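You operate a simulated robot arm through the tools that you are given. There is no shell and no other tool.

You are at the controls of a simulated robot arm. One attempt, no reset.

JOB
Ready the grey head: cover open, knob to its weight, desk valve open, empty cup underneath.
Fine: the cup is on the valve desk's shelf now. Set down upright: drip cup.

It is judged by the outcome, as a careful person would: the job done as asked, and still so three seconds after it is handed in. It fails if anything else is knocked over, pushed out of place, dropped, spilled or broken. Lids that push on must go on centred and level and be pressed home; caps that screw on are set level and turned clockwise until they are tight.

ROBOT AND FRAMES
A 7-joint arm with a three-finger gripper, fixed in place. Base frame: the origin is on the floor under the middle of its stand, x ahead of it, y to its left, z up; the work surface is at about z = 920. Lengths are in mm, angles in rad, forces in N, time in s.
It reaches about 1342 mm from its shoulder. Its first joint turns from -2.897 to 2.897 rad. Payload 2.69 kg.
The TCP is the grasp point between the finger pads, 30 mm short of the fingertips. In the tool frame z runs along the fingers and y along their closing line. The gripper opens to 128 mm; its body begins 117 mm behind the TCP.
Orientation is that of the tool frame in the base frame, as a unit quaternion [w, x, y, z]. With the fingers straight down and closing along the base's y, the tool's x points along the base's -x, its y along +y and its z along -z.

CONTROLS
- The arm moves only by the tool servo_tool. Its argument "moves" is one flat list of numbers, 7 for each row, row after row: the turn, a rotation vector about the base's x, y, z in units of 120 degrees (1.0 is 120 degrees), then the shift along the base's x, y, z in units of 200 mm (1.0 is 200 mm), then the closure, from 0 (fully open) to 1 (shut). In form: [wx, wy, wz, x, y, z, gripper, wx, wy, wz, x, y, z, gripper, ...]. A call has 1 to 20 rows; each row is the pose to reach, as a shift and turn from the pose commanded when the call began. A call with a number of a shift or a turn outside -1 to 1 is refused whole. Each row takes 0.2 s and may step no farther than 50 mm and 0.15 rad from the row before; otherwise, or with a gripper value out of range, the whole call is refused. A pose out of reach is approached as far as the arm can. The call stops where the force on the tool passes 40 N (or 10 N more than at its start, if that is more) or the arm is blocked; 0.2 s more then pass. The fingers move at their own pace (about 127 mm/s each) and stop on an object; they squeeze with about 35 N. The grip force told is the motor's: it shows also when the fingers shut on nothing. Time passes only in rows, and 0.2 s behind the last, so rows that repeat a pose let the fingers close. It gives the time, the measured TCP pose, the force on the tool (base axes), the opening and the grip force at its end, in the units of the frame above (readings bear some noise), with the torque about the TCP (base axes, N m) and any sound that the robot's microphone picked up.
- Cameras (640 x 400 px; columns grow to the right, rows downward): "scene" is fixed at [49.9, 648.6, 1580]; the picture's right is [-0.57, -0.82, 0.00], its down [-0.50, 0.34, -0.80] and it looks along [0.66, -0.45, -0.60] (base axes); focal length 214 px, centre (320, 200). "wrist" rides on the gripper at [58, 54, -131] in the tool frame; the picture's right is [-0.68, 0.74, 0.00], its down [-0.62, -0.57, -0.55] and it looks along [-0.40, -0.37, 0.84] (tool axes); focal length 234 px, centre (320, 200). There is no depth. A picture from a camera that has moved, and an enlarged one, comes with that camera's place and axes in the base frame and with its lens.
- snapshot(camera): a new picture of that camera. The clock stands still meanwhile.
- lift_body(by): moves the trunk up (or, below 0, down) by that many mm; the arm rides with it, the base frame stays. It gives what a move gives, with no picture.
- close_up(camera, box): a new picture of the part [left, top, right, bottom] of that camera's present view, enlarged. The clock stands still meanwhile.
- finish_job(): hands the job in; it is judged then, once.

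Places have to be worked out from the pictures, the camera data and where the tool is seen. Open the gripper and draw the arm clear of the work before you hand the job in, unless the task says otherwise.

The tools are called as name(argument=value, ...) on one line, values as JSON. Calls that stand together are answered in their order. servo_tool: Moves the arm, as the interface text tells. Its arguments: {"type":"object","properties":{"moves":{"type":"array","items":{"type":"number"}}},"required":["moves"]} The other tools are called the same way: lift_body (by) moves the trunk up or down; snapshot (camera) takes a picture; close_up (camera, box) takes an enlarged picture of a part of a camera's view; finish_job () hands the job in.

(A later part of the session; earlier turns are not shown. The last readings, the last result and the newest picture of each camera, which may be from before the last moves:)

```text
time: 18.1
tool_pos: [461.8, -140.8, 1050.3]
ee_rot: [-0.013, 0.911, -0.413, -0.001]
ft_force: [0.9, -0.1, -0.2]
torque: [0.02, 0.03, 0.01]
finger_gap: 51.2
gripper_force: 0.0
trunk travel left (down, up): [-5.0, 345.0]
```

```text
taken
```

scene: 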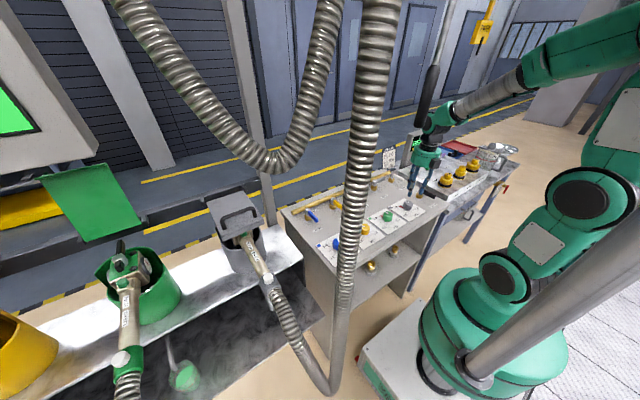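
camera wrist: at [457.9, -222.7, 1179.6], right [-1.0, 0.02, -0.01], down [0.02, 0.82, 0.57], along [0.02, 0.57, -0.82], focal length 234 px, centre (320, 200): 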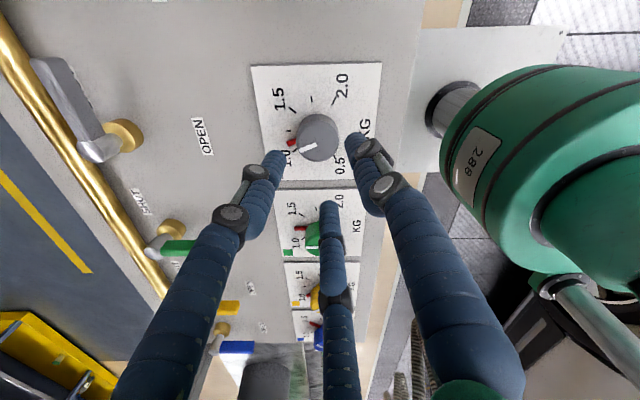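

I'm nearly above the knob; now an enlarged view to check centring and the dial scale.

close_up(camera="wrist", box=[240, 50, 400, 200])

close_up(camera="scene", box=[370, 130, 470, 230])

```text
2.67 times, centred on (320, 125) of wrist
camera zoom: at [457.9, -222.7, 1179.6], right [-1.0, 0.02, -0.01], down [0.02, 0.82, 0.57], along [0.02, 0.57, -0.82], focal length 624 px, centre (320, 400)
```

zoom: 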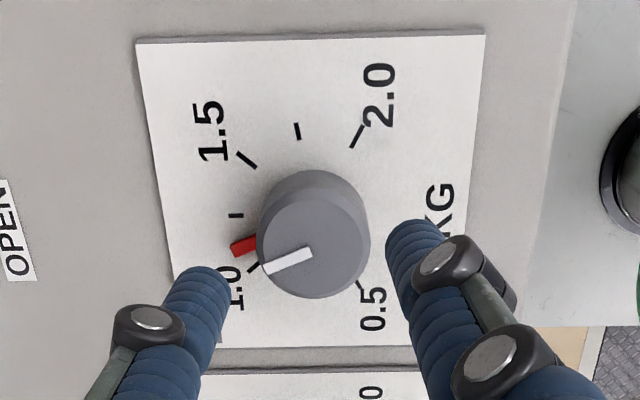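

```text
4.00 times, centred on (420, 180) of scene
camera zoom: at [49.9, 648.6, 1580.0], right [-0.57, -0.82, 0.0], down [-0.5, 0.34, -0.8], along [0.66, -0.45, -0.6], focal length 858 px, centre (-80, 280)
```

zoom: 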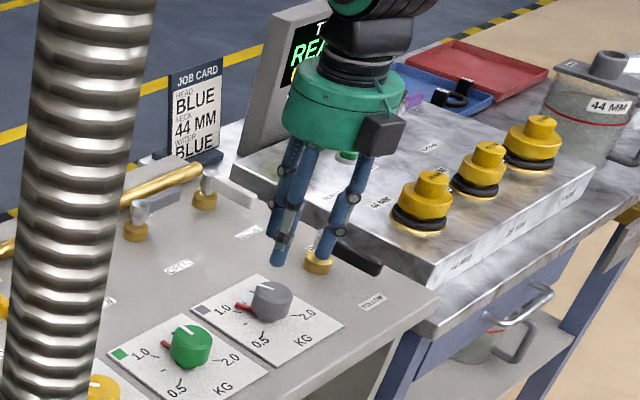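

From the ticks I get 40° per 0.25 kg, with 1.5 at -40°, 1.25 at 0° (+x) and 1.0 at +40°. The red pointer is at about +19°, so I need about -59° (clockwise). The knob centre is about (464,-141). I'll centre, level the hand, yaw -22° so the pointer sits between fingers, and descend partway.

servo_tool(moves=[-0.006, 0.002, -0.06, 0.006, 0, -0.03, 0.5, -0.0117, 0.0043, -0.12, 0.0125, 0, -0.1, 0.5, -0.0117, 0.0043, -0.183, 0.0125, 0, -0.2, 0.5, -0.0117, 0.0043, -0.183, 0.0125, 0, -0.25, 0.5])

snapshot(camera="wrist")

close_up(camera="wrist", box=[220, 80, 420, 230])

close_up(camera="scene", box=[370, 150, 450, 230])

```text
time: 19.1
tool_pos: [463.6, -141.4, 997.8]
ee_rot: [0.001, 0.815, -0.579, 0.003]
ft_force: [0.5, 1.0, 0.5]
torque: [-0.02, 0.0, 0.02]
finger_gap: 64.1
gripper_force: 0.0
trunk travel left (down, up): [-5.0, 345.0]
```

```text
taken
camera wrist: at [431.5, -213.4, 1130.2], right [-0.92, 0.4, 0.0], down [0.33, 0.77, 0.55], along [0.22, 0.5, -0.84], focal length 234 px, centre (320, 200)
```

wrist: 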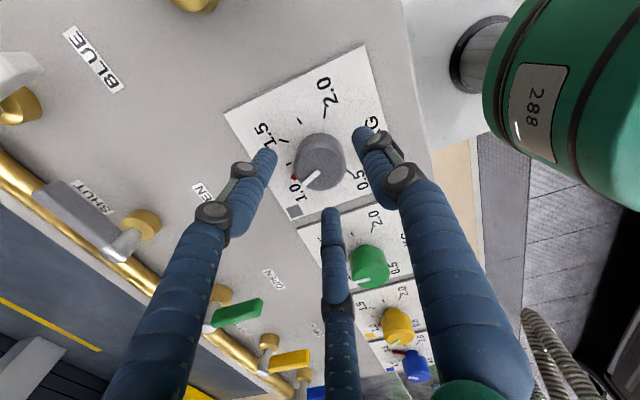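

```text
2.67 times, centred on (320, 155) of wrist
camera zoom: at [431.5, -213.4, 1130.2], right [-0.92, 0.4, 0.0], down [0.33, 0.77, 0.55], along [0.22, 0.5, -0.84], focal length 624 px, centre (320, 320)
```

zoom: 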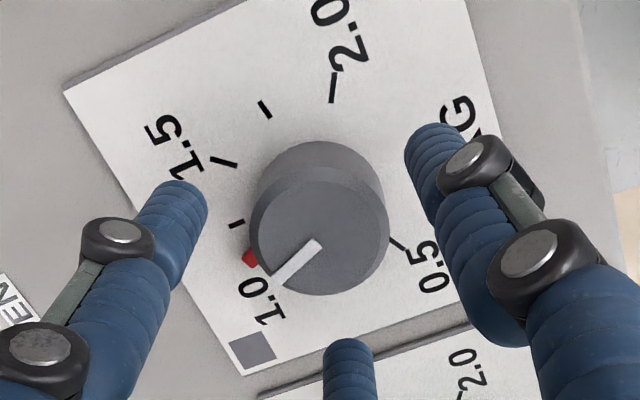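

```text
5.00 times, centred on (410, 190) of scene
camera zoom: at [49.9, 648.6, 1580.0], right [-0.57, -0.82, 0.0], down [-0.5, 0.34, -0.8], along [0.66, -0.45, -0.6], focal length 1072 px, centre (-130, 250)
```

zoom: 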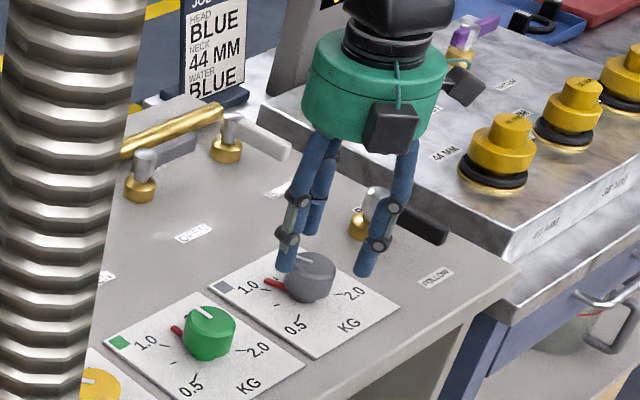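

The knob is centred within about 1 mm; stereo puts the panel near z≈920 and the knob top near z≈955. I'll descend so the fingertips are about 14 mm above the panel, then close on the knob.

servo_tool(moves=[0, 0, 0, 0, 0, -0.1, 0.5, 0, 0, 0, 0, 0, -0.17, 0.5, 0, 0, 0, 0, 0, -0.17, 0.7, 0, 0, 0, 0, 0, -0.17, 0.8, 0, 0, 0, 0, 0, -0.17, 1, 0, 0, 0, 0, 0, -0.17, 1])

close_up(camera="wrist", box=[220, 80, 420, 230])

close_up(camera="scene", box=[370, 150, 450, 230])

```text
time: 20.5
tool_pos: [465.1, -139.3, 963.9]
ee_rot: [0.001, 0.816, -0.579, 0.003]
ft_force: [10.4, 16.3, -3.8]
torque: [0.63, -0.45, -0.04]
finger_gap: 41.1
gripper_force: 44.5
trunk travel left (down, up): [-5.0, 345.0]
```

```text
2.67 times, centred on (320, 155) of wrist
camera zoom: at [431.9, -212.0, 1096.9], right [-0.92, 0.4, 0.0], down [0.33, 0.77, 0.55], along [0.22, 0.5, -0.84], focal length 624 px, centre (320, 320)
```

zoom: 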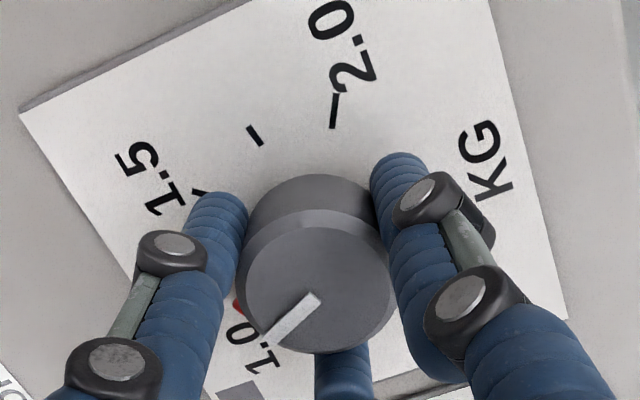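

```text
5.00 times, centred on (410, 190) of scene
camera zoom: at [49.9, 648.6, 1580.0], right [-0.57, -0.82, 0.0], down [-0.5, 0.34, -0.8], along [0.66, -0.45, -0.6], focal length 1072 px, centre (-130, 250)
```

zoom: 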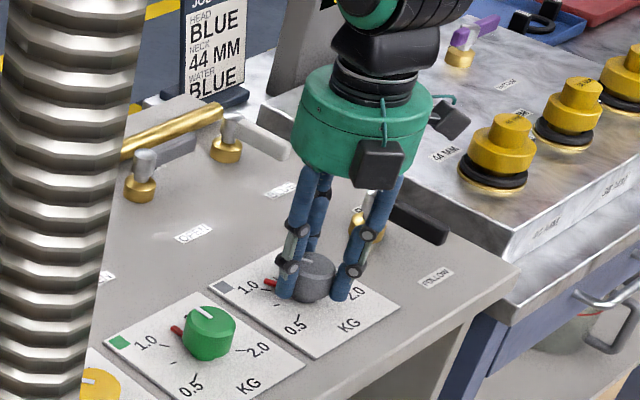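

The knob is gripped (41 mm). The side load shows its true centre is a couple of mm toward +x/+y, so I'll shift the command to relieve it and then turn clockwise 59°.

servo_tool(moves=[0, 0, 0, 0.0125, 0.0175, 0, 1, 0, 0, -0.062, 0.0125, 0.0175, 0, 1, 0, 0, -0.124, 0.0125, 0.0175, 0, 1, 0, 0, -0.186, 0.0125, 0.0175, 0, 1, 0, 0, -0.248, 0.0125, 0.0175, 0, 1, 0, 0, -0.31, 0.0125, 0.0175, 0, 1, 0, 0, -0.372, 0.0125, 0.0175, 0, 1, 0, 0, -0.434, 0.0125, 0.0175, 0, 1, 0, 0, -0.494, 0.0125, 0.0175, 0, 1, 0, 0, -0.494, 0.0125, 0.0175, 0, 1])

close_up(camera="wrist", box=[220, 80, 420, 230])

close_up(camera="scene", box=[370, 150, 450, 230])

```text
time: 21.3
tool_pos: [464.8, -138.6, 965.7]
ee_rot: [0.003, 0.76, -0.65, 0.002]
ft_force: [-7.2, -18.0, 3.5]
torque: [-1.07, 0.59, -0.01]
finger_gap: 41.2
gripper_force: 45.3
trunk travel left (down, up): [-5.0, 345.0]
stopped in row 3: the force on the tool passed its limit at 42 N (the readings are from after the stop); the commanded pose is now the measured one
```

```text
2.67 times, centred on (320, 155) of wrist
camera zoom: at [420.0, -204.7, 1097.0], right [-0.83, 0.55, 0.0], down [0.46, 0.7, 0.54], along [0.3, 0.45, -0.84], focal length 624 px, centre (320, 320)
```

zoom: 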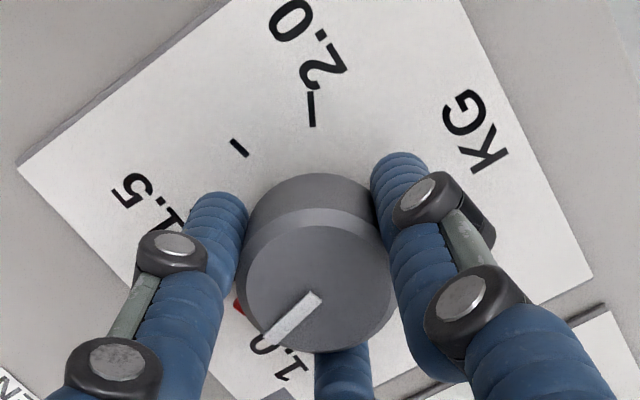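

```text
5.00 times, centred on (410, 190) of scene
camera zoom: at [49.9, 648.6, 1580.0], right [-0.57, -0.82, 0.0], down [-0.5, 0.34, -0.8], along [0.66, -0.45, -0.6], focal length 1072 px, centre (-130, 250)
```

zoom: 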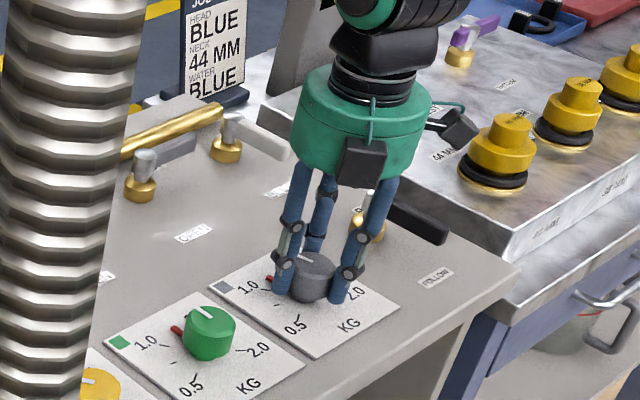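

The knob is turning with the hand (about 10° so far). The stop came from my over-shifted side load, so I'll centre the command between the two and turn the remaining ~49°.

servo_tool(moves=[0, 0, 0, -0.0025, -0.0075, 0, 1, 0, 0, -0.05, -0.0025, -0.0075, 0, 1, 0, 0, -0.1, -0.0025, -0.0075, 0, 1, 0, 0, -0.15, -0.0025, -0.0075, 0, 1, 0, 0, -0.2, -0.0025, -0.0075, 0, 1, 0, 0, -0.25, -0.0025, -0.0075, 0, 1, 0, 0, -0.3, -0.0025, -0.0075, 0, 1, 0, 0, -0.35, -0.0025, -0.0075, 0, 1, 0, 0, -0.4075, -0.0025, -0.0075, 0, 1, 0, 0, -0.4075, -0.0025, -0.0075, 0, 1])

close_up(camera="wrist", box=[220, 80, 420, 230])

close_up(camera="scene", box=[370, 150, 450, 230])

```text
time: 23.5
tool_pos: [465.0, -139.6, 964.3]
ee_rot: [-0.004, -0.422, 0.907, 0.0]
ft_force: [1.0, 7.8, 5.5]
torque: [0.22, 0.1, 0.01]
finger_gap: 40.9
gripper_force: 45.2
trunk travel left (down, up): [-5.0, 345.0]
```

```text
2.67 times, centred on (320, 155) of wrist
camera zoom: at [386.1, -149.2, 1097.0], right [-0.13, 0.99, 0.0], down [0.83, 0.11, 0.54], along [0.54, 0.07, -0.84], focal length 624 px, centre (320, 320)
```

zoom: 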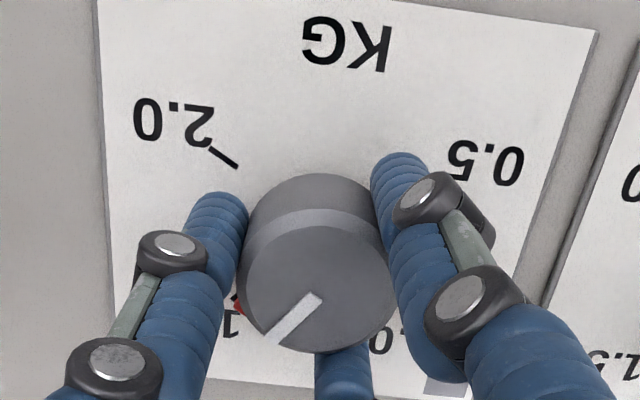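

```text
5.00 times, centred on (410, 190) of scene
camera zoom: at [49.9, 648.6, 1580.0], right [-0.57, -0.82, 0.0], down [-0.5, 0.34, -0.8], along [0.66, -0.45, -0.6], focal length 1072 px, centre (-130, 250)
```

zoom: 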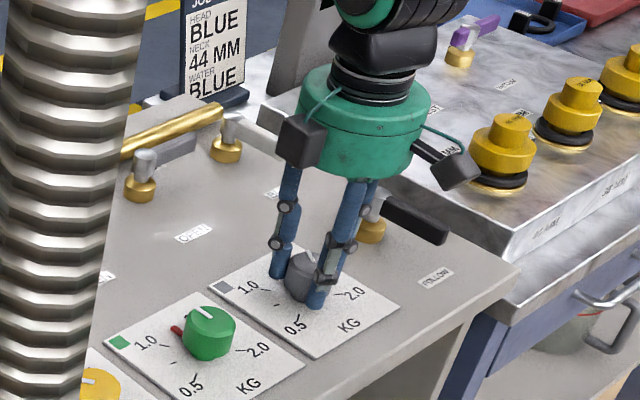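

The knob turned with the hand a total of about 59°, without slip. I'll release, rise and check the pointer.

servo_tool(moves=[0, 0, 0, 0, 0, 0, 0.7, 0, 0, 0, 0, 0, 0, 0.5, 0, 0, 0, 0, 0, 0, 0.45, 0, 0, 0, 0, 0, 0.15, 0.45, 0, 0, 0, 0, 0, 0.3, 0.45, 0, 0, 0, 0, 0, 0.45, 0.45])

snapshot(camera="wrist")

close_up(camera="wrist", box=[220, 70, 420, 220])

close_up(camera="scene", box=[370, 150, 450, 230])

```text
time: 24.9
tool_pos: [466.1, -139.9, 1056.6]
ee_rot: [-0.004, -0.422, 0.907, -0.001]
ft_force: [0.4, 0.1, 1.1]
torque: [0.02, -0.01, -0.02]
finger_gap: 70.6
gripper_force: 0.1
trunk travel left (down, up): [-5.0, 345.0]
```

```text
taken
camera wrist: at [386.6, -149.7, 1187.1], right [-0.13, 0.99, 0.0], down [0.83, 0.11, 0.54], along [0.54, 0.07, -0.84], focal length 234 px, centre (320, 200)
```

wrist: 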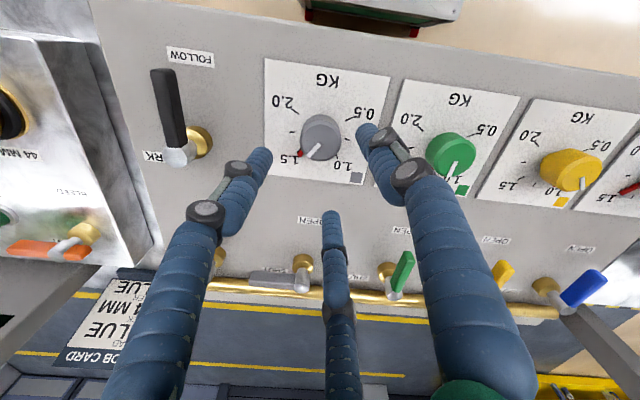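

```text
2.67 times, centred on (320, 145) of wrist
camera zoom: at [386.6, -149.7, 1187.1], right [-0.13, 0.99, 0.0], down [0.83, 0.11, 0.54], along [0.54, 0.07, -0.84], focal length 624 px, centre (320, 347)
```

zoom: 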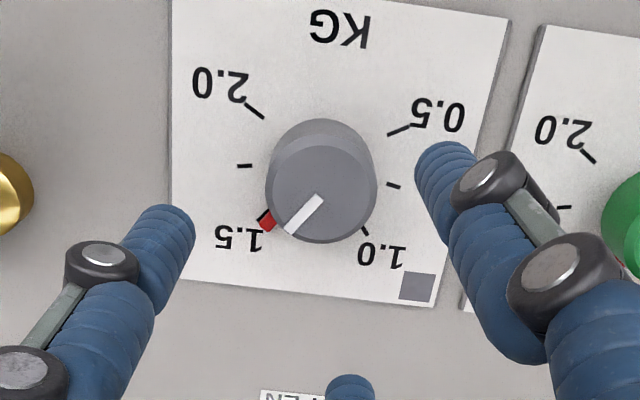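

```text
5.00 times, centred on (410, 190) of scene
camera zoom: at [49.9, 648.6, 1580.0], right [-0.57, -0.82, 0.0], down [-0.5, 0.34, -0.8], along [0.66, -0.45, -0.6], focal length 1072 px, centre (-130, 250)
```

zoom: 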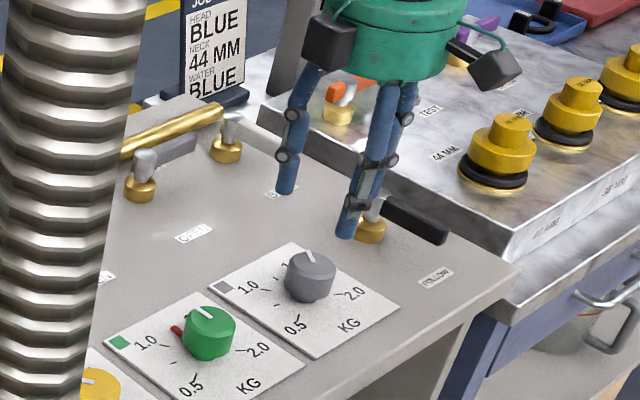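

The red pointer now lies on the 1.5 mark. I'll zoom in harder to check how exactly it lines up.

close_up(camera="wrist", box=[280, 120, 360, 170])

close_up(camera="scene", box=[390, 190, 430, 215])

```text
8.00 times, centred on (320, 145) of wrist
camera zoom: at [386.6, -149.7, 1187.1], right [-0.13, 0.99, 0.0], down [0.83, 0.11, 0.54], along [0.54, 0.07, -0.84], focal length 1873 px, centre (320, 640)
```

zoom: 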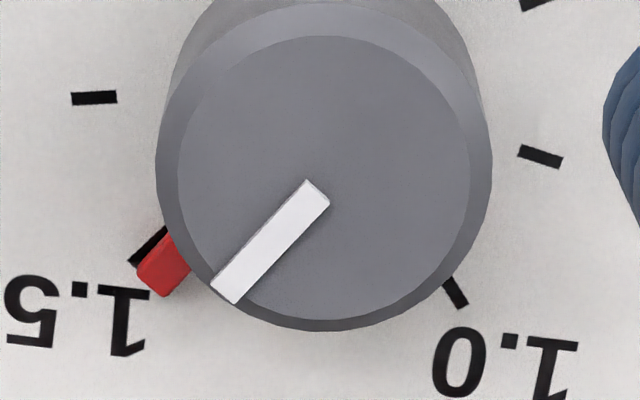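

```text
16.00 times, centred on (410, 202) of scene
camera zoom: at [49.9, 648.6, 1580.0], right [-0.57, -0.82, 0.0], down [-0.5, 0.34, -0.8], along [0.66, -0.45, -0.6], focal length 3432 px, centre (-1120, 160)
```

zoom: 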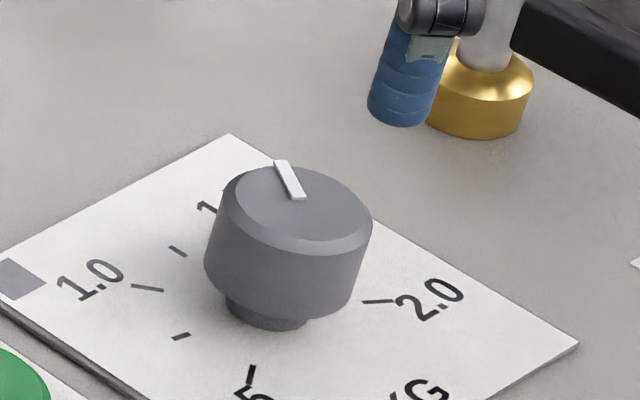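

The pointer is on 1.5 within a few degrees; I'll recheck it from another angle later. Next is the grey lever: hub near (670,-143), handle pointing toward -y (SHUT). I'll move over it with the hand turned so finger A stays on the near side.

servo_tool(moves=[0, 0, 0.0666, 0.18, -0.04, 0.05, 0.45, 0, 0, 0.1332, 0.36, -0.08, 0.1, 0.45, 0, 0, 0.1998, 0.54, -0.12, 0.1, 0.45, 0, 0, 0.2664, 0.72, -0.16, 0.1, 0.45, 0, 0, 0.333, 0.9, -0.2, 0.1, 0.45])

snapshot(camera="wrist")

snapshot(camera="scene")

```text
time: 26.1
tool_pos: [645.5, -180.4, 1076.4]
ee_rot: [-0.002, -0.707, 0.707, -0.003]
ft_force: [-0.6, -0.1, 0.6]
torque: [-0.04, -0.06, -0.05]
finger_gap: 70.5
gripper_force: 0.1
trunk travel left (down, up): [-5.0, 345.0]
```

```text
taken
camera wrist: at [591.6, -238.7, 1208.4], right [-0.74, 0.68, 0.0], down [0.57, 0.62, 0.54], along [0.37, 0.4, -0.84], focal length 234 px, centre (320, 200)
```

wrist: 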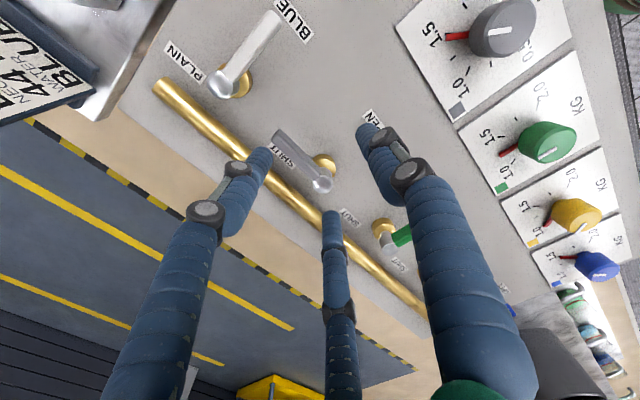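

```text
taken
```

scene: 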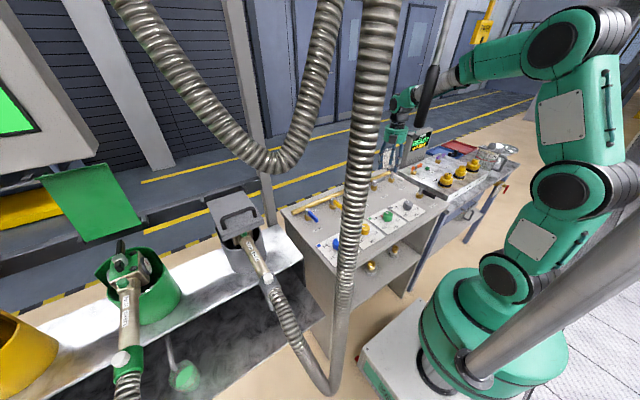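

From here the camera looks straight along the 1.5 mark's radius, so I can check the knob without parallax, and I can also see the lever.

close_up(camera="wrist", box=[420, 0, 560, 90])

close_up(camera="wrist", box=[200, 80, 420, 260])

close_up(camera="scene", box=[360, 100, 480, 220])

```text
4.44 times, centred on (490, 45) of wrist
camera zoom: at [591.6, -238.7, 1208.4], right [-0.74, 0.68, 0.0], down [0.57, 0.62, 0.54], along [0.37, 0.4, -0.84], focal length 1041 px, centre (-436, 889)
```

zoom: 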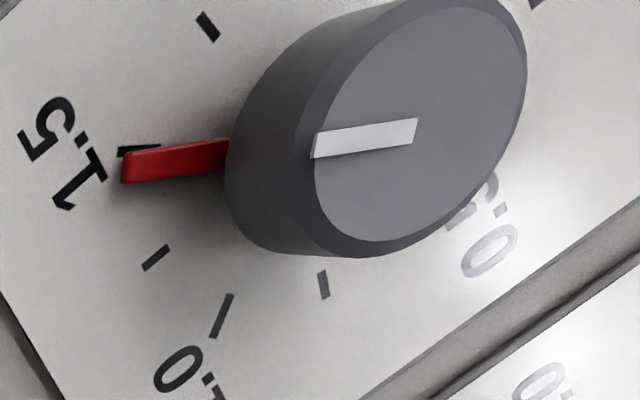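

```text
2.22 times, centred on (310, 170) of wrist
camera zoom: at [591.6, -238.7, 1208.4], right [-0.74, 0.68, 0.0], down [0.57, 0.62, 0.54], along [0.37, 0.4, -0.84], focal length 520 px, centre (342, 267)
```

zoom: 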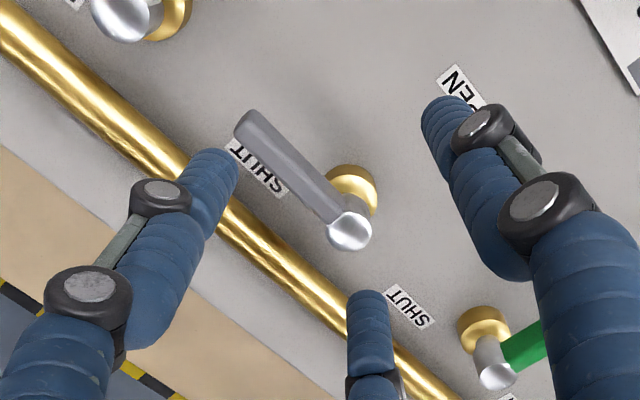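

```text
3.33 times, centred on (420, 160) of scene
camera zoom: at [49.9, 648.6, 1580.0], right [-0.57, -0.82, 0.0], down [-0.5, 0.34, -0.8], along [0.66, -0.45, -0.6], focal length 715 px, centre (-13, 333)
```

zoom: 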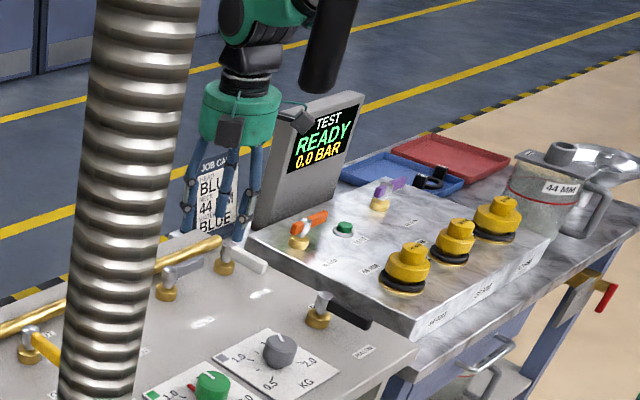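

The knob pointer is on the 1.5 mark within 1–3°. The lever pivot is at about (677,-142), with the handle running to about (677,-217) at z≈965, and the rail axis near x≈724, z≈955. I'll straddle the handle with partly closed fingers (A on the near side, B/C on the rail side): move above it and go partway down.

servo_tool(moves=[0, 0, 0, 0.09, -0.03, -0.1, 0.72, 0, 0, 0, 0.1875, -0.063, -0.2, 0.72, 0, 0, 0, 0.1875, -0.063, -0.3, 0.72, 0, 0, 0, 0.1875, -0.063, -0.3, 0.72])

snapshot(camera="wrist")

close_up(camera="wrist", box=[200, 90, 440, 240])

close_up(camera="scene", box=[360, 130, 440, 200])

```text
time: 27.1
tool_pos: [683.2, -191.9, 1014.8]
ee_rot: [-0.002, -0.706, 0.708, -0.002]
ft_force: [0.8, -1.0, 0.3]
torque: [0.02, 0.02, -0.03]
finger_gap: 35.9
gripper_force: 0.0
trunk travel left (down, up): [-5.0, 345.0]
```

```text
taken
camera wrist: at [628.9, -249.4, 1146.8], right [-0.74, 0.68, 0.0], down [0.57, 0.62, 0.54], along [0.37, 0.4, -0.84], focal length 234 px, centre (320, 200)
```

wrist: 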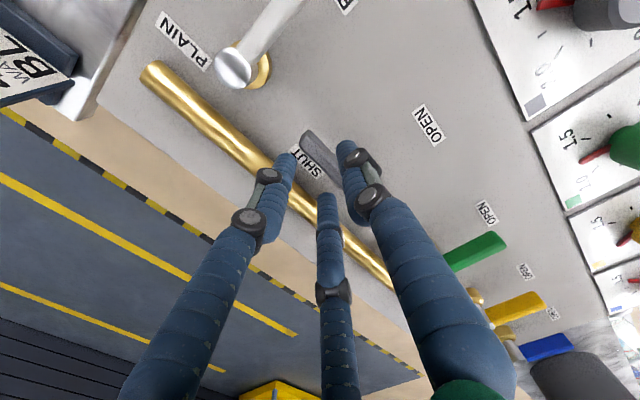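

```text
2.67 times, centred on (320, 165) of wrist
camera zoom: at [628.9, -249.4, 1146.8], right [-0.74, 0.68, 0.0], down [0.57, 0.62, 0.54], along [0.37, 0.4, -0.84], focal length 624 px, centre (320, 293)
```

zoom: 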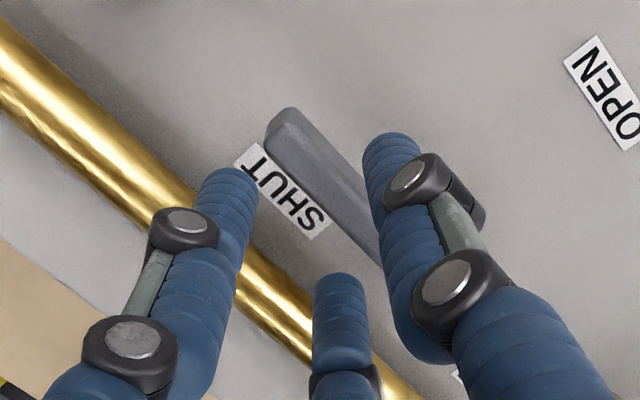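

```text
5.71 times, centred on (400, 165) of scene
camera zoom: at [49.9, 648.6, 1580.0], right [-0.57, -0.82, 0.0], down [-0.5, 0.34, -0.8], along [0.66, -0.45, -0.6], focal length 1226 px, centre (-137, 400)
```

zoom: 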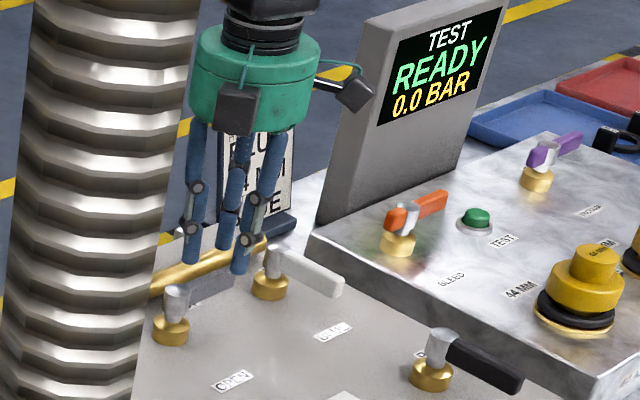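

The tool axis is 5 mm on the rail side of the handle as planned, with the fingers clear of both the handle and the rail. I'll lower to straddle the handle (fingertips z≈945).

servo_tool(moves=[0, 0, 0, 0, 0, -0.07, 0.72, 0, 0, 0, 0, 0, -0.14, 0.72, 0, 0, 0, 0, 0, -0.2, 0.72])

close_up(camera="wrist", box=[200, 90, 440, 240])

close_up(camera="scene", box=[360, 130, 440, 200])

```text
time: 27.9
tool_pos: [682.8, -192.4, 975.9]
ee_rot: [-0.003, -0.707, 0.708, -0.002]
ft_force: [-0.5, -0.6, 0.6]
torque: [0.01, 0.01, -0.01]
finger_gap: 35.8
gripper_force: 0.0
trunk travel left (down, up): [-5.0, 345.0]
```

```text
2.67 times, centred on (320, 165) of wrist
camera zoom: at [628.5, -249.9, 1107.4], right [-0.74, 0.68, 0.0], down [0.57, 0.62, 0.54], along [0.37, 0.4, -0.84], focal length 624 px, centre (320, 293)
```

zoom: 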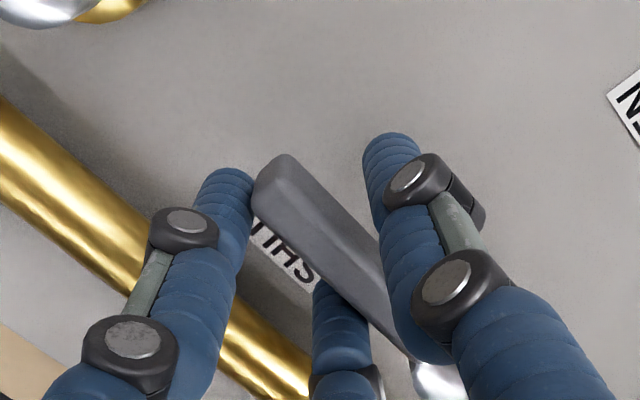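

```text
5.71 times, centred on (400, 165) of scene
camera zoom: at [49.9, 648.6, 1580.0], right [-0.57, -0.82, 0.0], down [-0.5, 0.34, -0.8], along [0.66, -0.45, -0.6], focal length 1226 px, centre (-137, 400)
```

zoom: 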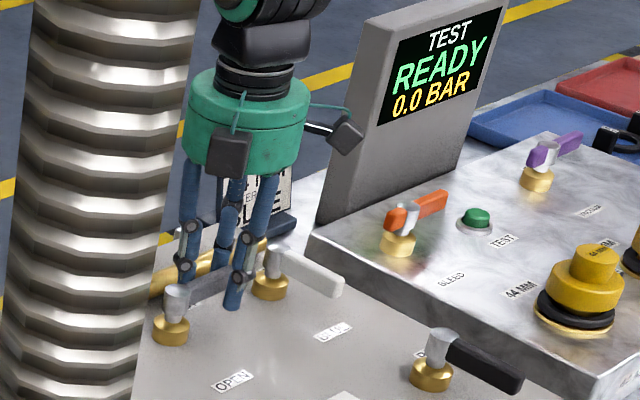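

The fingers straddle the handle with no contact force. Now I'll swing the lever clockwise about its pivot toward OPEN, first half (48°).

servo_tool(moves=[0, 0, -0.0667, -0.0355, -0.0018, 0, 0.72, 0, 0, -0.1333, -0.0708, 0.0015, 0, 0.72, 0, 0, -0.2, -0.1053, 0.0097, 0, 0.72, 0, 0, -0.2667, -0.1384, 0.0225, 0, 0.72, 0, 0, -0.3333, -0.1693, 0.0398, 0, 0.72, 0, 0, -0.4, -0.1976, 0.0613, 0, 0.72])

close_up(camera="wrist", box=[200, 90, 440, 240])

close_up(camera="scene", box=[360, 130, 440, 200])

```text
time: 29.3
tool_pos: [642.2, -179.5, 975.1]
ee_rot: [-0.004, -0.358, 0.934, 0.0]
ft_force: [0.0, -0.1, -0.1]
torque: [0.03, 0.02, -0.02]
finger_gap: 36.2
gripper_force: 0.1
trunk travel left (down, up): [-5.0, 345.0]
```

```text
2.67 times, centred on (320, 165) of wrist
camera zoom: at [563.0, -178.7, 1106.4], right [0.01, 1.0, 0.0], down [0.84, -0.01, 0.54], along [0.54, -0.01, -0.84], focal length 624 px, centre (320, 293)
```

zoom: 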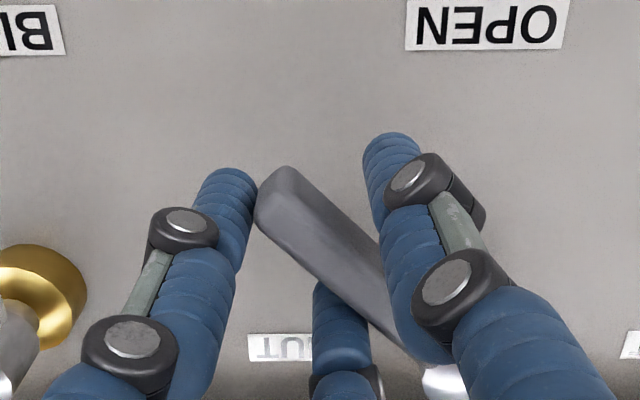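

```text
5.71 times, centred on (400, 165) of scene
camera zoom: at [49.9, 648.6, 1580.0], right [-0.57, -0.82, 0.0], down [-0.5, 0.34, -0.8], along [0.66, -0.45, -0.6], focal length 1226 px, centre (-137, 400)
```

zoom: 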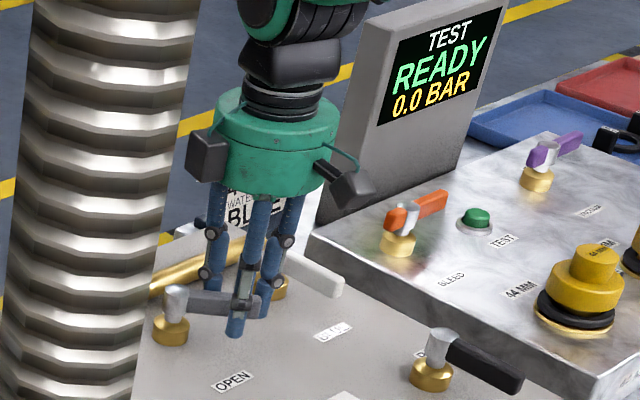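

The lever is following smoothly at about 48°. I'll continue the swing to about 94°, watching the force for its stop.

servo_tool(moves=[0, 0, -0.0667, -0.025, 0.0252, 0, 0.72, 0, 0, -0.1333, -0.0462, 0.0536, 0, 0.72, 0, 0, -0.2, -0.0633, 0.0847, 0, 0.72, 0, 0, -0.2667, -0.0759, 0.1179, 0, 0.72, 0, 0, -0.3333, -0.0837, 0.1525, 0, 0.72, 0, 0, -0.3833, -0.0864, 0.179, 0, 0.72])

close_up(camera="wrist", box=[200, 90, 440, 240])

snapshot(camera="wrist")

close_up(camera="scene", box=[360, 130, 440, 200])

```text
time: 30.7
tool_pos: [626.5, -145.3, 973.9]
ee_rot: [-0.003, 0.035, 0.999, 0.0]
ft_force: [-0.7, -0.8, -0.1]
torque: [-0.04, 0.0, 0.06]
finger_gap: 36.3
gripper_force: 0.1
trunk travel left (down, up): [-5.0, 345.0]
```

```text
2.67 times, centred on (320, 165) of wrist
camera zoom: at [571.8, -87.0, 1106.5], right [0.73, 0.69, 0.0], down [0.58, -0.61, 0.54], along [0.37, -0.4, -0.84], focal length 624 px, centre (320, 293)
```

zoom: 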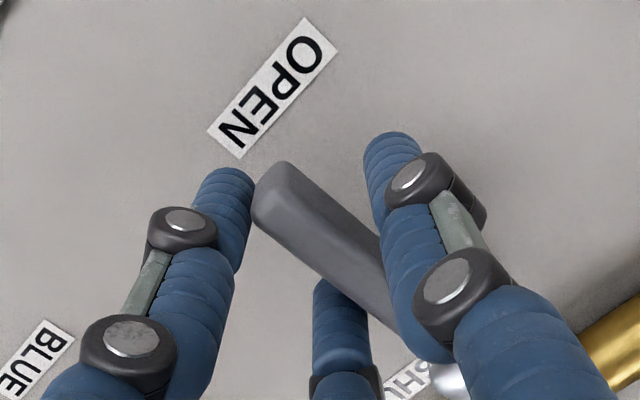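

```text
taken
camera wrist: at [571.8, -87.0, 1106.5], right [0.73, 0.69, 0.0], down [0.58, -0.61, 0.54], along [0.37, -0.4, -0.84], focal length 234 px, centre (320, 200)
```

wrist: 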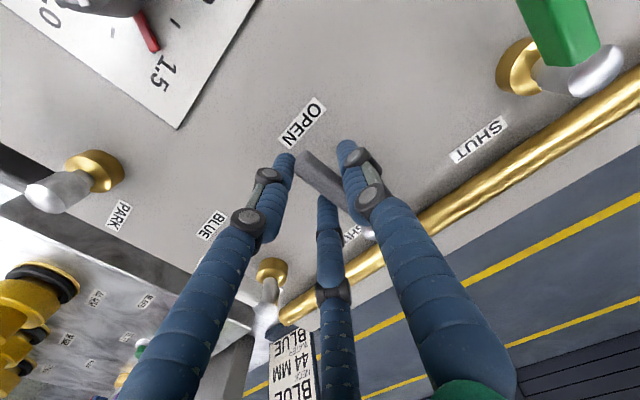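

```text
5.71 times, centred on (400, 165) of scene
camera zoom: at [49.9, 648.6, 1580.0], right [-0.57, -0.82, 0.0], down [-0.5, 0.34, -0.8], along [0.66, -0.45, -0.6], focal length 1226 px, centre (-137, 400)
```

zoom: 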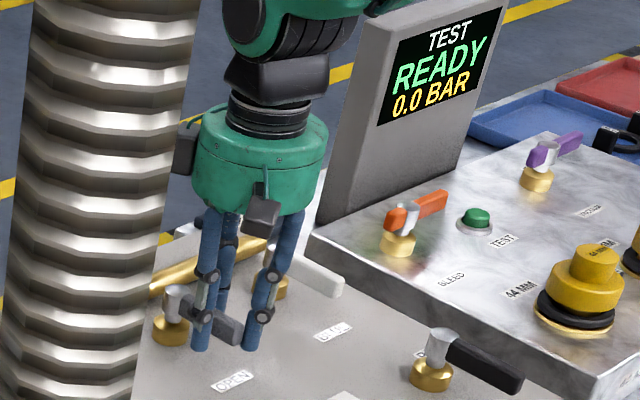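

The handle now points at OPEN (about 90° from its start) with no load on it. I'll lift straight off and verify from above.

servo_tool(moves=[0, 0, 0, 0, 0, 0.15, 0.7, 0, 0, 0, 0, 0, 0.35, 0.7, 0, 0, 0, -0.1, 0, 0.5, 0.7, 0, 0, 0, -0.3, 0, 0.6, 0.7, 0, 0, 0, -0.4, 0, 0.6, 0.7])

snapshot(camera="wrist")

close_up(camera="scene", box=[360, 130, 440, 220])

```text
time: 31.9
tool_pos: [544.4, -143.3, 1093.9]
ee_rot: [-0.002, 0.035, 0.999, 0.001]
ft_force: [-0.2, 0.3, 0.5]
torque: [-0.01, 0.0, 0.0]
finger_gap: 38.6
gripper_force: 0.0
trunk travel left (down, up): [-5.0, 345.0]
```

```text
taken
camera wrist: at [490.7, -86.4, 1226.2], right [0.73, 0.69, 0.0], down [0.58, -0.61, 0.54], along [0.37, -0.4, -0.84], focal length 234 px, centre (320, 200)
```

wrist: 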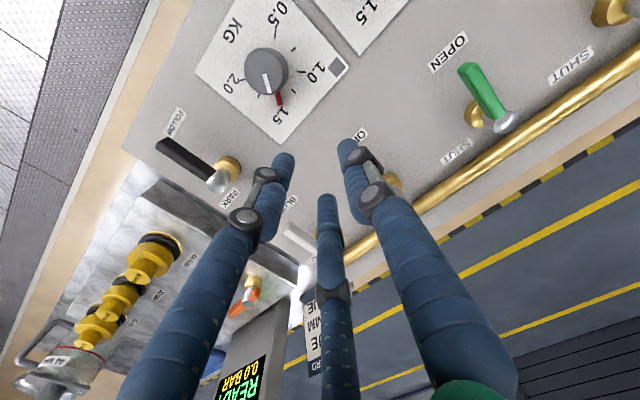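

```text
4.44 times, centred on (400, 175) of scene
camera zoom: at [49.9, 648.6, 1580.0], right [-0.57, -0.82, 0.0], down [-0.5, 0.34, -0.8], along [0.66, -0.45, -0.6], focal length 953 px, centre (-36, 311)
```

zoom: 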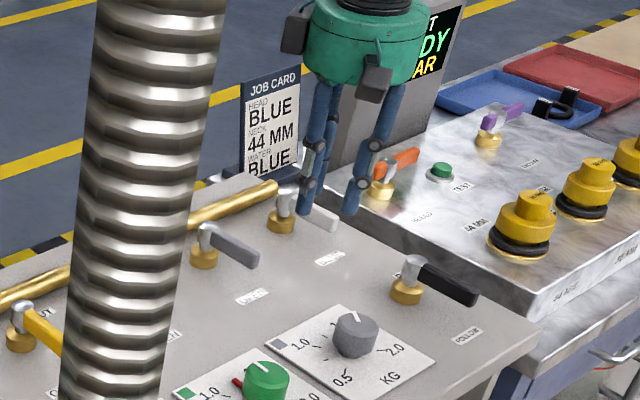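

The grey lever now matches the open position of the other levers. Next I'll look for the cup on the shelf under the desk: draw back in front of the desk and yaw so the camera sits on the robot side looking forward.

servo_tool(moves=[0, 0, 0.0653, -0.125, 0, 0, 1, 0, 0, 0.1307, -0.25, 0, 0, 1, 0, 0, 0.196, -0.4, 0, -0.05, 1, 0, 0, 0.2613, -0.6, 0, -0.1, 1, 0, 0, 0.3267, -0.8, 0, -0.2, 1, 0, 0, 0.392, -0.9, 0, -0.3, 1, 0, 0, 0.392, -0.95, 0, -0.4, 1])

snapshot(camera="wrist")

snapshot(camera="scene")

```text
time: 33.5
tool_pos: [355.4, -143.1, 1015.6]
ee_rot: [-0.003, -0.366, 0.93, -0.001]
ft_force: [-0.8, -0.1, 0.8]
torque: [-0.02, -0.05, -0.03]
finger_gap: 2.1
gripper_force: 31.0
trunk travel left (down, up): [-5.0, 345.0]
```

```text
taken
camera wrist: at [276.1, -143.8, 1147.7], right [-0.01, 1.0, 0.0], down [0.84, 0.01, 0.54], along [0.54, 0.0, -0.84], focal length 234 px, centre (320, 200)
```

wrist: 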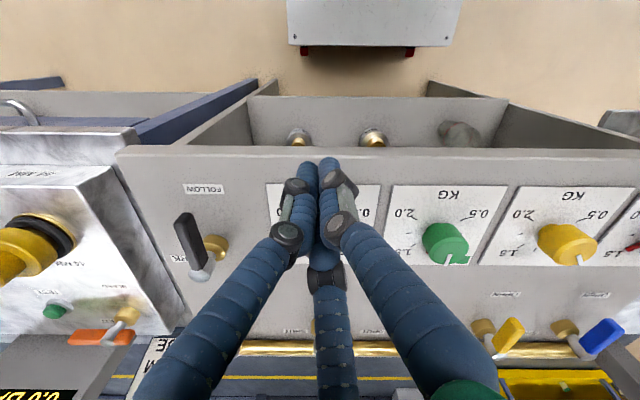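

```text
taken
```

scene: 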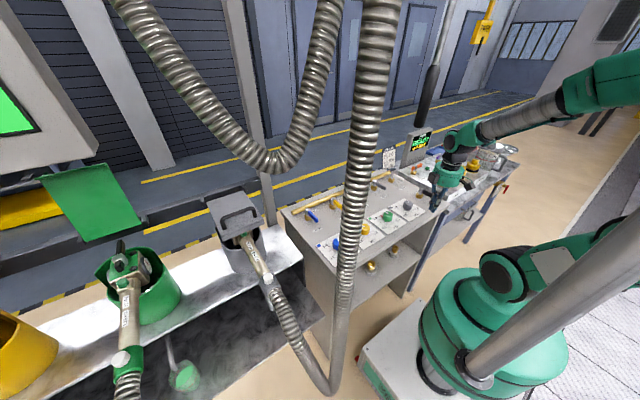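

I can see the shelf in front: two brass adapters and a translucent cup near pixel (460,133). I'll zoom in.

close_up(camera="wrist", box=[240, 70, 560, 170])

close_up(camera="wrist", box=[410, 90, 510, 160])

```text
2.00 times, centred on (400, 120) of wrist
camera zoom: at [276.1, -143.8, 1147.7], right [-0.01, 1.0, 0.0], down [0.84, 0.01, 0.54], along [0.54, 0.0, -0.84], focal length 468 px, centre (160, 360)
```

zoom: 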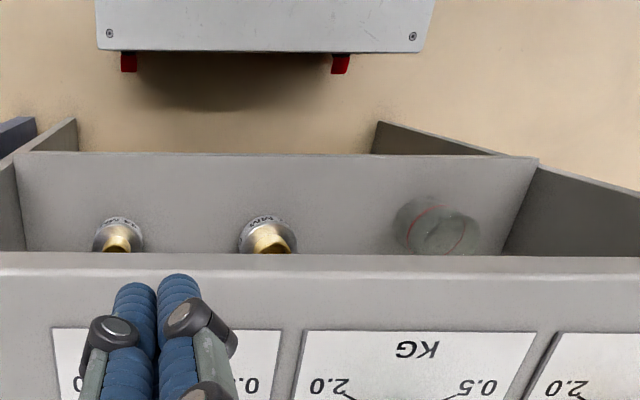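

```text
5.71 times, centred on (460, 125) of wrist
camera zoom: at [276.1, -143.8, 1147.7], right [-0.01, 1.0, 0.0], down [0.84, 0.01, 0.54], along [0.54, 0.0, -0.84], focal length 1338 px, centre (-480, 629)
```

zoom: 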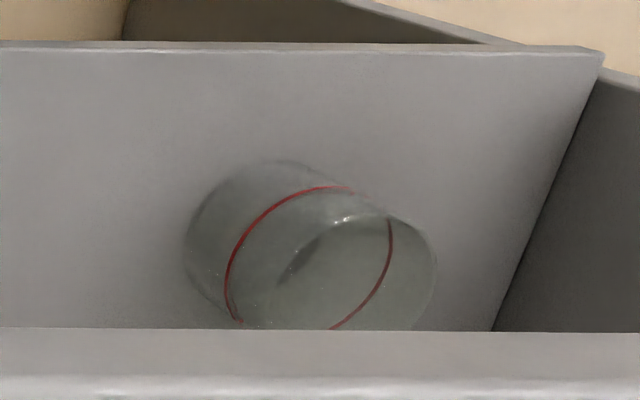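

The cup sits upright on the shelf, roughly at (427,156), about 68 mm in diameter and 70 mm tall, with free space around it. I'll go lower in front of the desk and cross left under the rod for a better look and triangulation.

servo_tool(moves=[0, 0, 0, -0.08, 0, -0.2, 1, 0, 0, 0, -0.15, 0, -0.4, 1, 0, 0, 0, -0.15, 0.1, -0.5, 1, 0, 0, 0, -0.15, 0.3, -0.5, 1, 0, 0, 0, -0.15, 0.5, -0.5, 1, 0, 0, 0, -0.15, 0.7, -0.5, 1, 0, 0, 0, -0.15, 0.9, -0.5, 1, 0, 0, 0, -0.15, 1, -0.5, 1])

snapshot(camera="wrist")

snapshot(camera="scene")

```text
time: 35.3
tool_pos: [326.1, 54.9, 914.8]
ee_rot: [-0.003, -0.365, 0.931, -0.001]
ft_force: [0.2, 1.1, -0.9]
torque: [0.01, 0.0, -0.01]
finger_gap: 2.2
gripper_force: 31.4
trunk travel left (down, up): [-5.0, 345.0]
```

```text
taken
camera wrist: at [246.5, 55.4, 1046.8], right [-0.01, 1.0, 0.0], down [0.84, 0.01, 0.54], along [0.54, 0.0, -0.84], focal length 234 px, centre (320, 200)
```

wrist: 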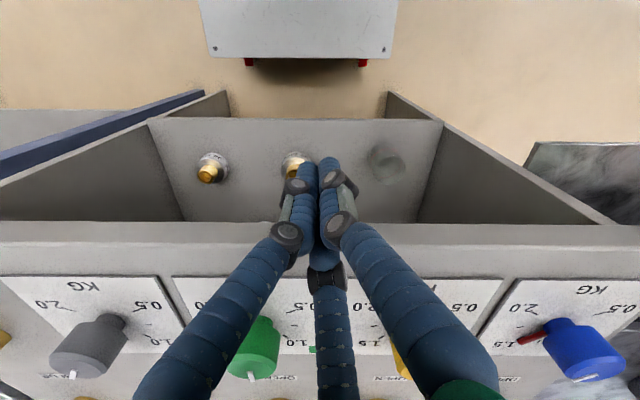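

```text
taken
```

scene: 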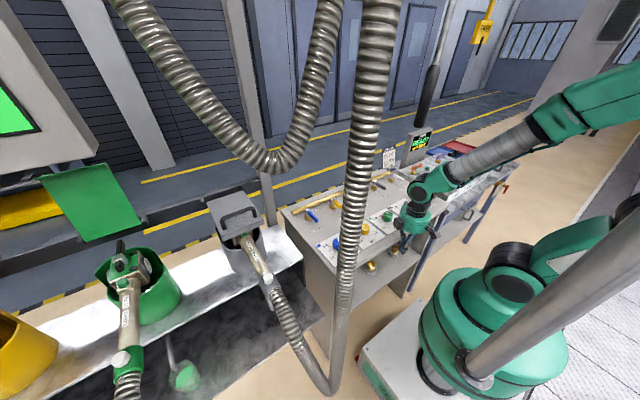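

With the large sideways baseline I can triangulate now; I'll zoom on the cup and shelf in this view.

close_up(camera="wrist", box=[340, 110, 460, 230])

close_up(camera="wrist", box=[140, 90, 460, 240])

```text
3.33 times, centred on (400, 170) of wrist
camera zoom: at [246.5, 55.4, 1046.8], right [-0.01, 1.0, 0.0], down [0.84, 0.01, 0.54], along [0.54, 0.0, -0.84], focal length 781 px, centre (53, 300)
```

zoom: 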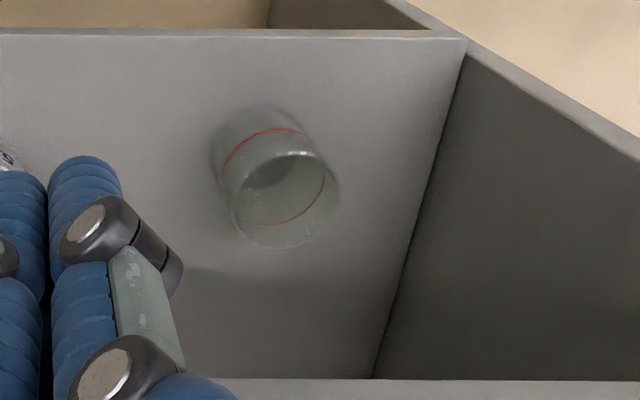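

```text
2.00 times, centred on (300, 165) of wrist
camera zoom: at [246.5, 55.4, 1046.8], right [-0.01, 1.0, 0.0], down [0.84, 0.01, 0.54], along [0.54, 0.0, -0.84], focal length 468 px, centre (360, 270)
```

zoom: 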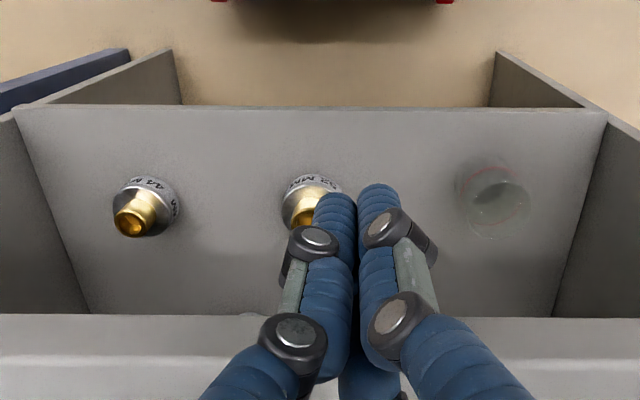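

Triangulation gives: shelf top z≈525, front edge x≈376; cup centre about (450,195), rim z≈622, diameter ~65, height ~90–95; desk slab underside front edge about (367,893). I plan to tilt the hand about 30° forward and pinch the cup's near wall with finger A inside and B/C outside. First I'll yaw the hand and move left in front of the desk.

servo_tool(moves=[0, 0, -0.0625, 0, 0.07, 0, 0.85, 0, 0, -0.125, 0, 0.14, 0, 0.85, 0, 0, -0.1875, 0, 0.21, 0, 0.85, 0, 0, -0.25, 0, 0.28, 0, 0.85, 0, 0, -0.3125, 0, 0.35, 0, 0.85, 0, 0, -0.375, -0.02, 0.42, 0, 0.85, 0, 0, -0.4375, -0.04, 0.49, 0, 0.85, 0, 0, -0.5, -0.06, 0.56, 0, 0.85, 0, 0, -0.5625, -0.08, 0.63, 0, 0.85, 0, 0, -0.625, -0.1, 0.7, 0, 0.85])

snapshot(camera="scene")

snapshot(camera="wrist")

```text
time: 37.5
tool_pos: [304.8, 195.5, 915.0]
ee_rot: [-0.003, 0.278, 0.961, 0.001]
ft_force: [0.0, -0.4, -0.3]
torque: [0.0, -0.03, -0.02]
finger_gap: 19.3
gripper_force: 0.0
trunk travel left (down, up): [-5.0, 345.0]
```

```text
taken
```

scene: 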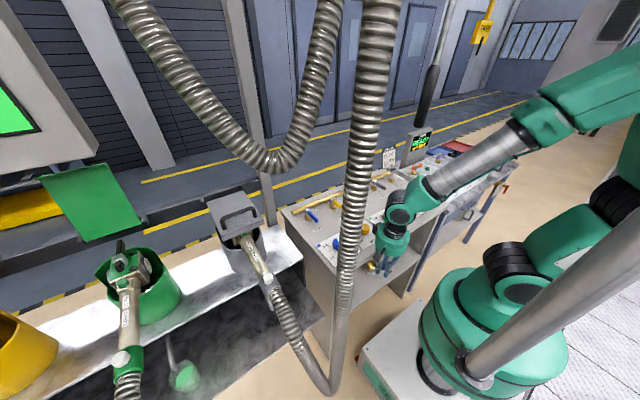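

```text
taken
camera wrist: at [284.8, 271.6, 1046.6], right [0.96, 0.26, 0.0], down [0.22, -0.81, 0.54], along [0.14, -0.53, -0.84], focal length 234 px, centre (320, 200)
```

wrist: 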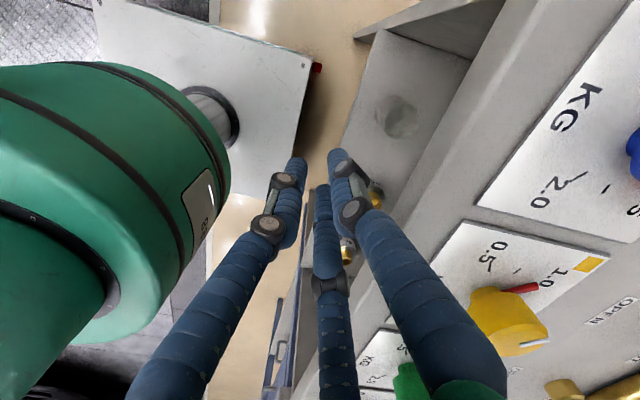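

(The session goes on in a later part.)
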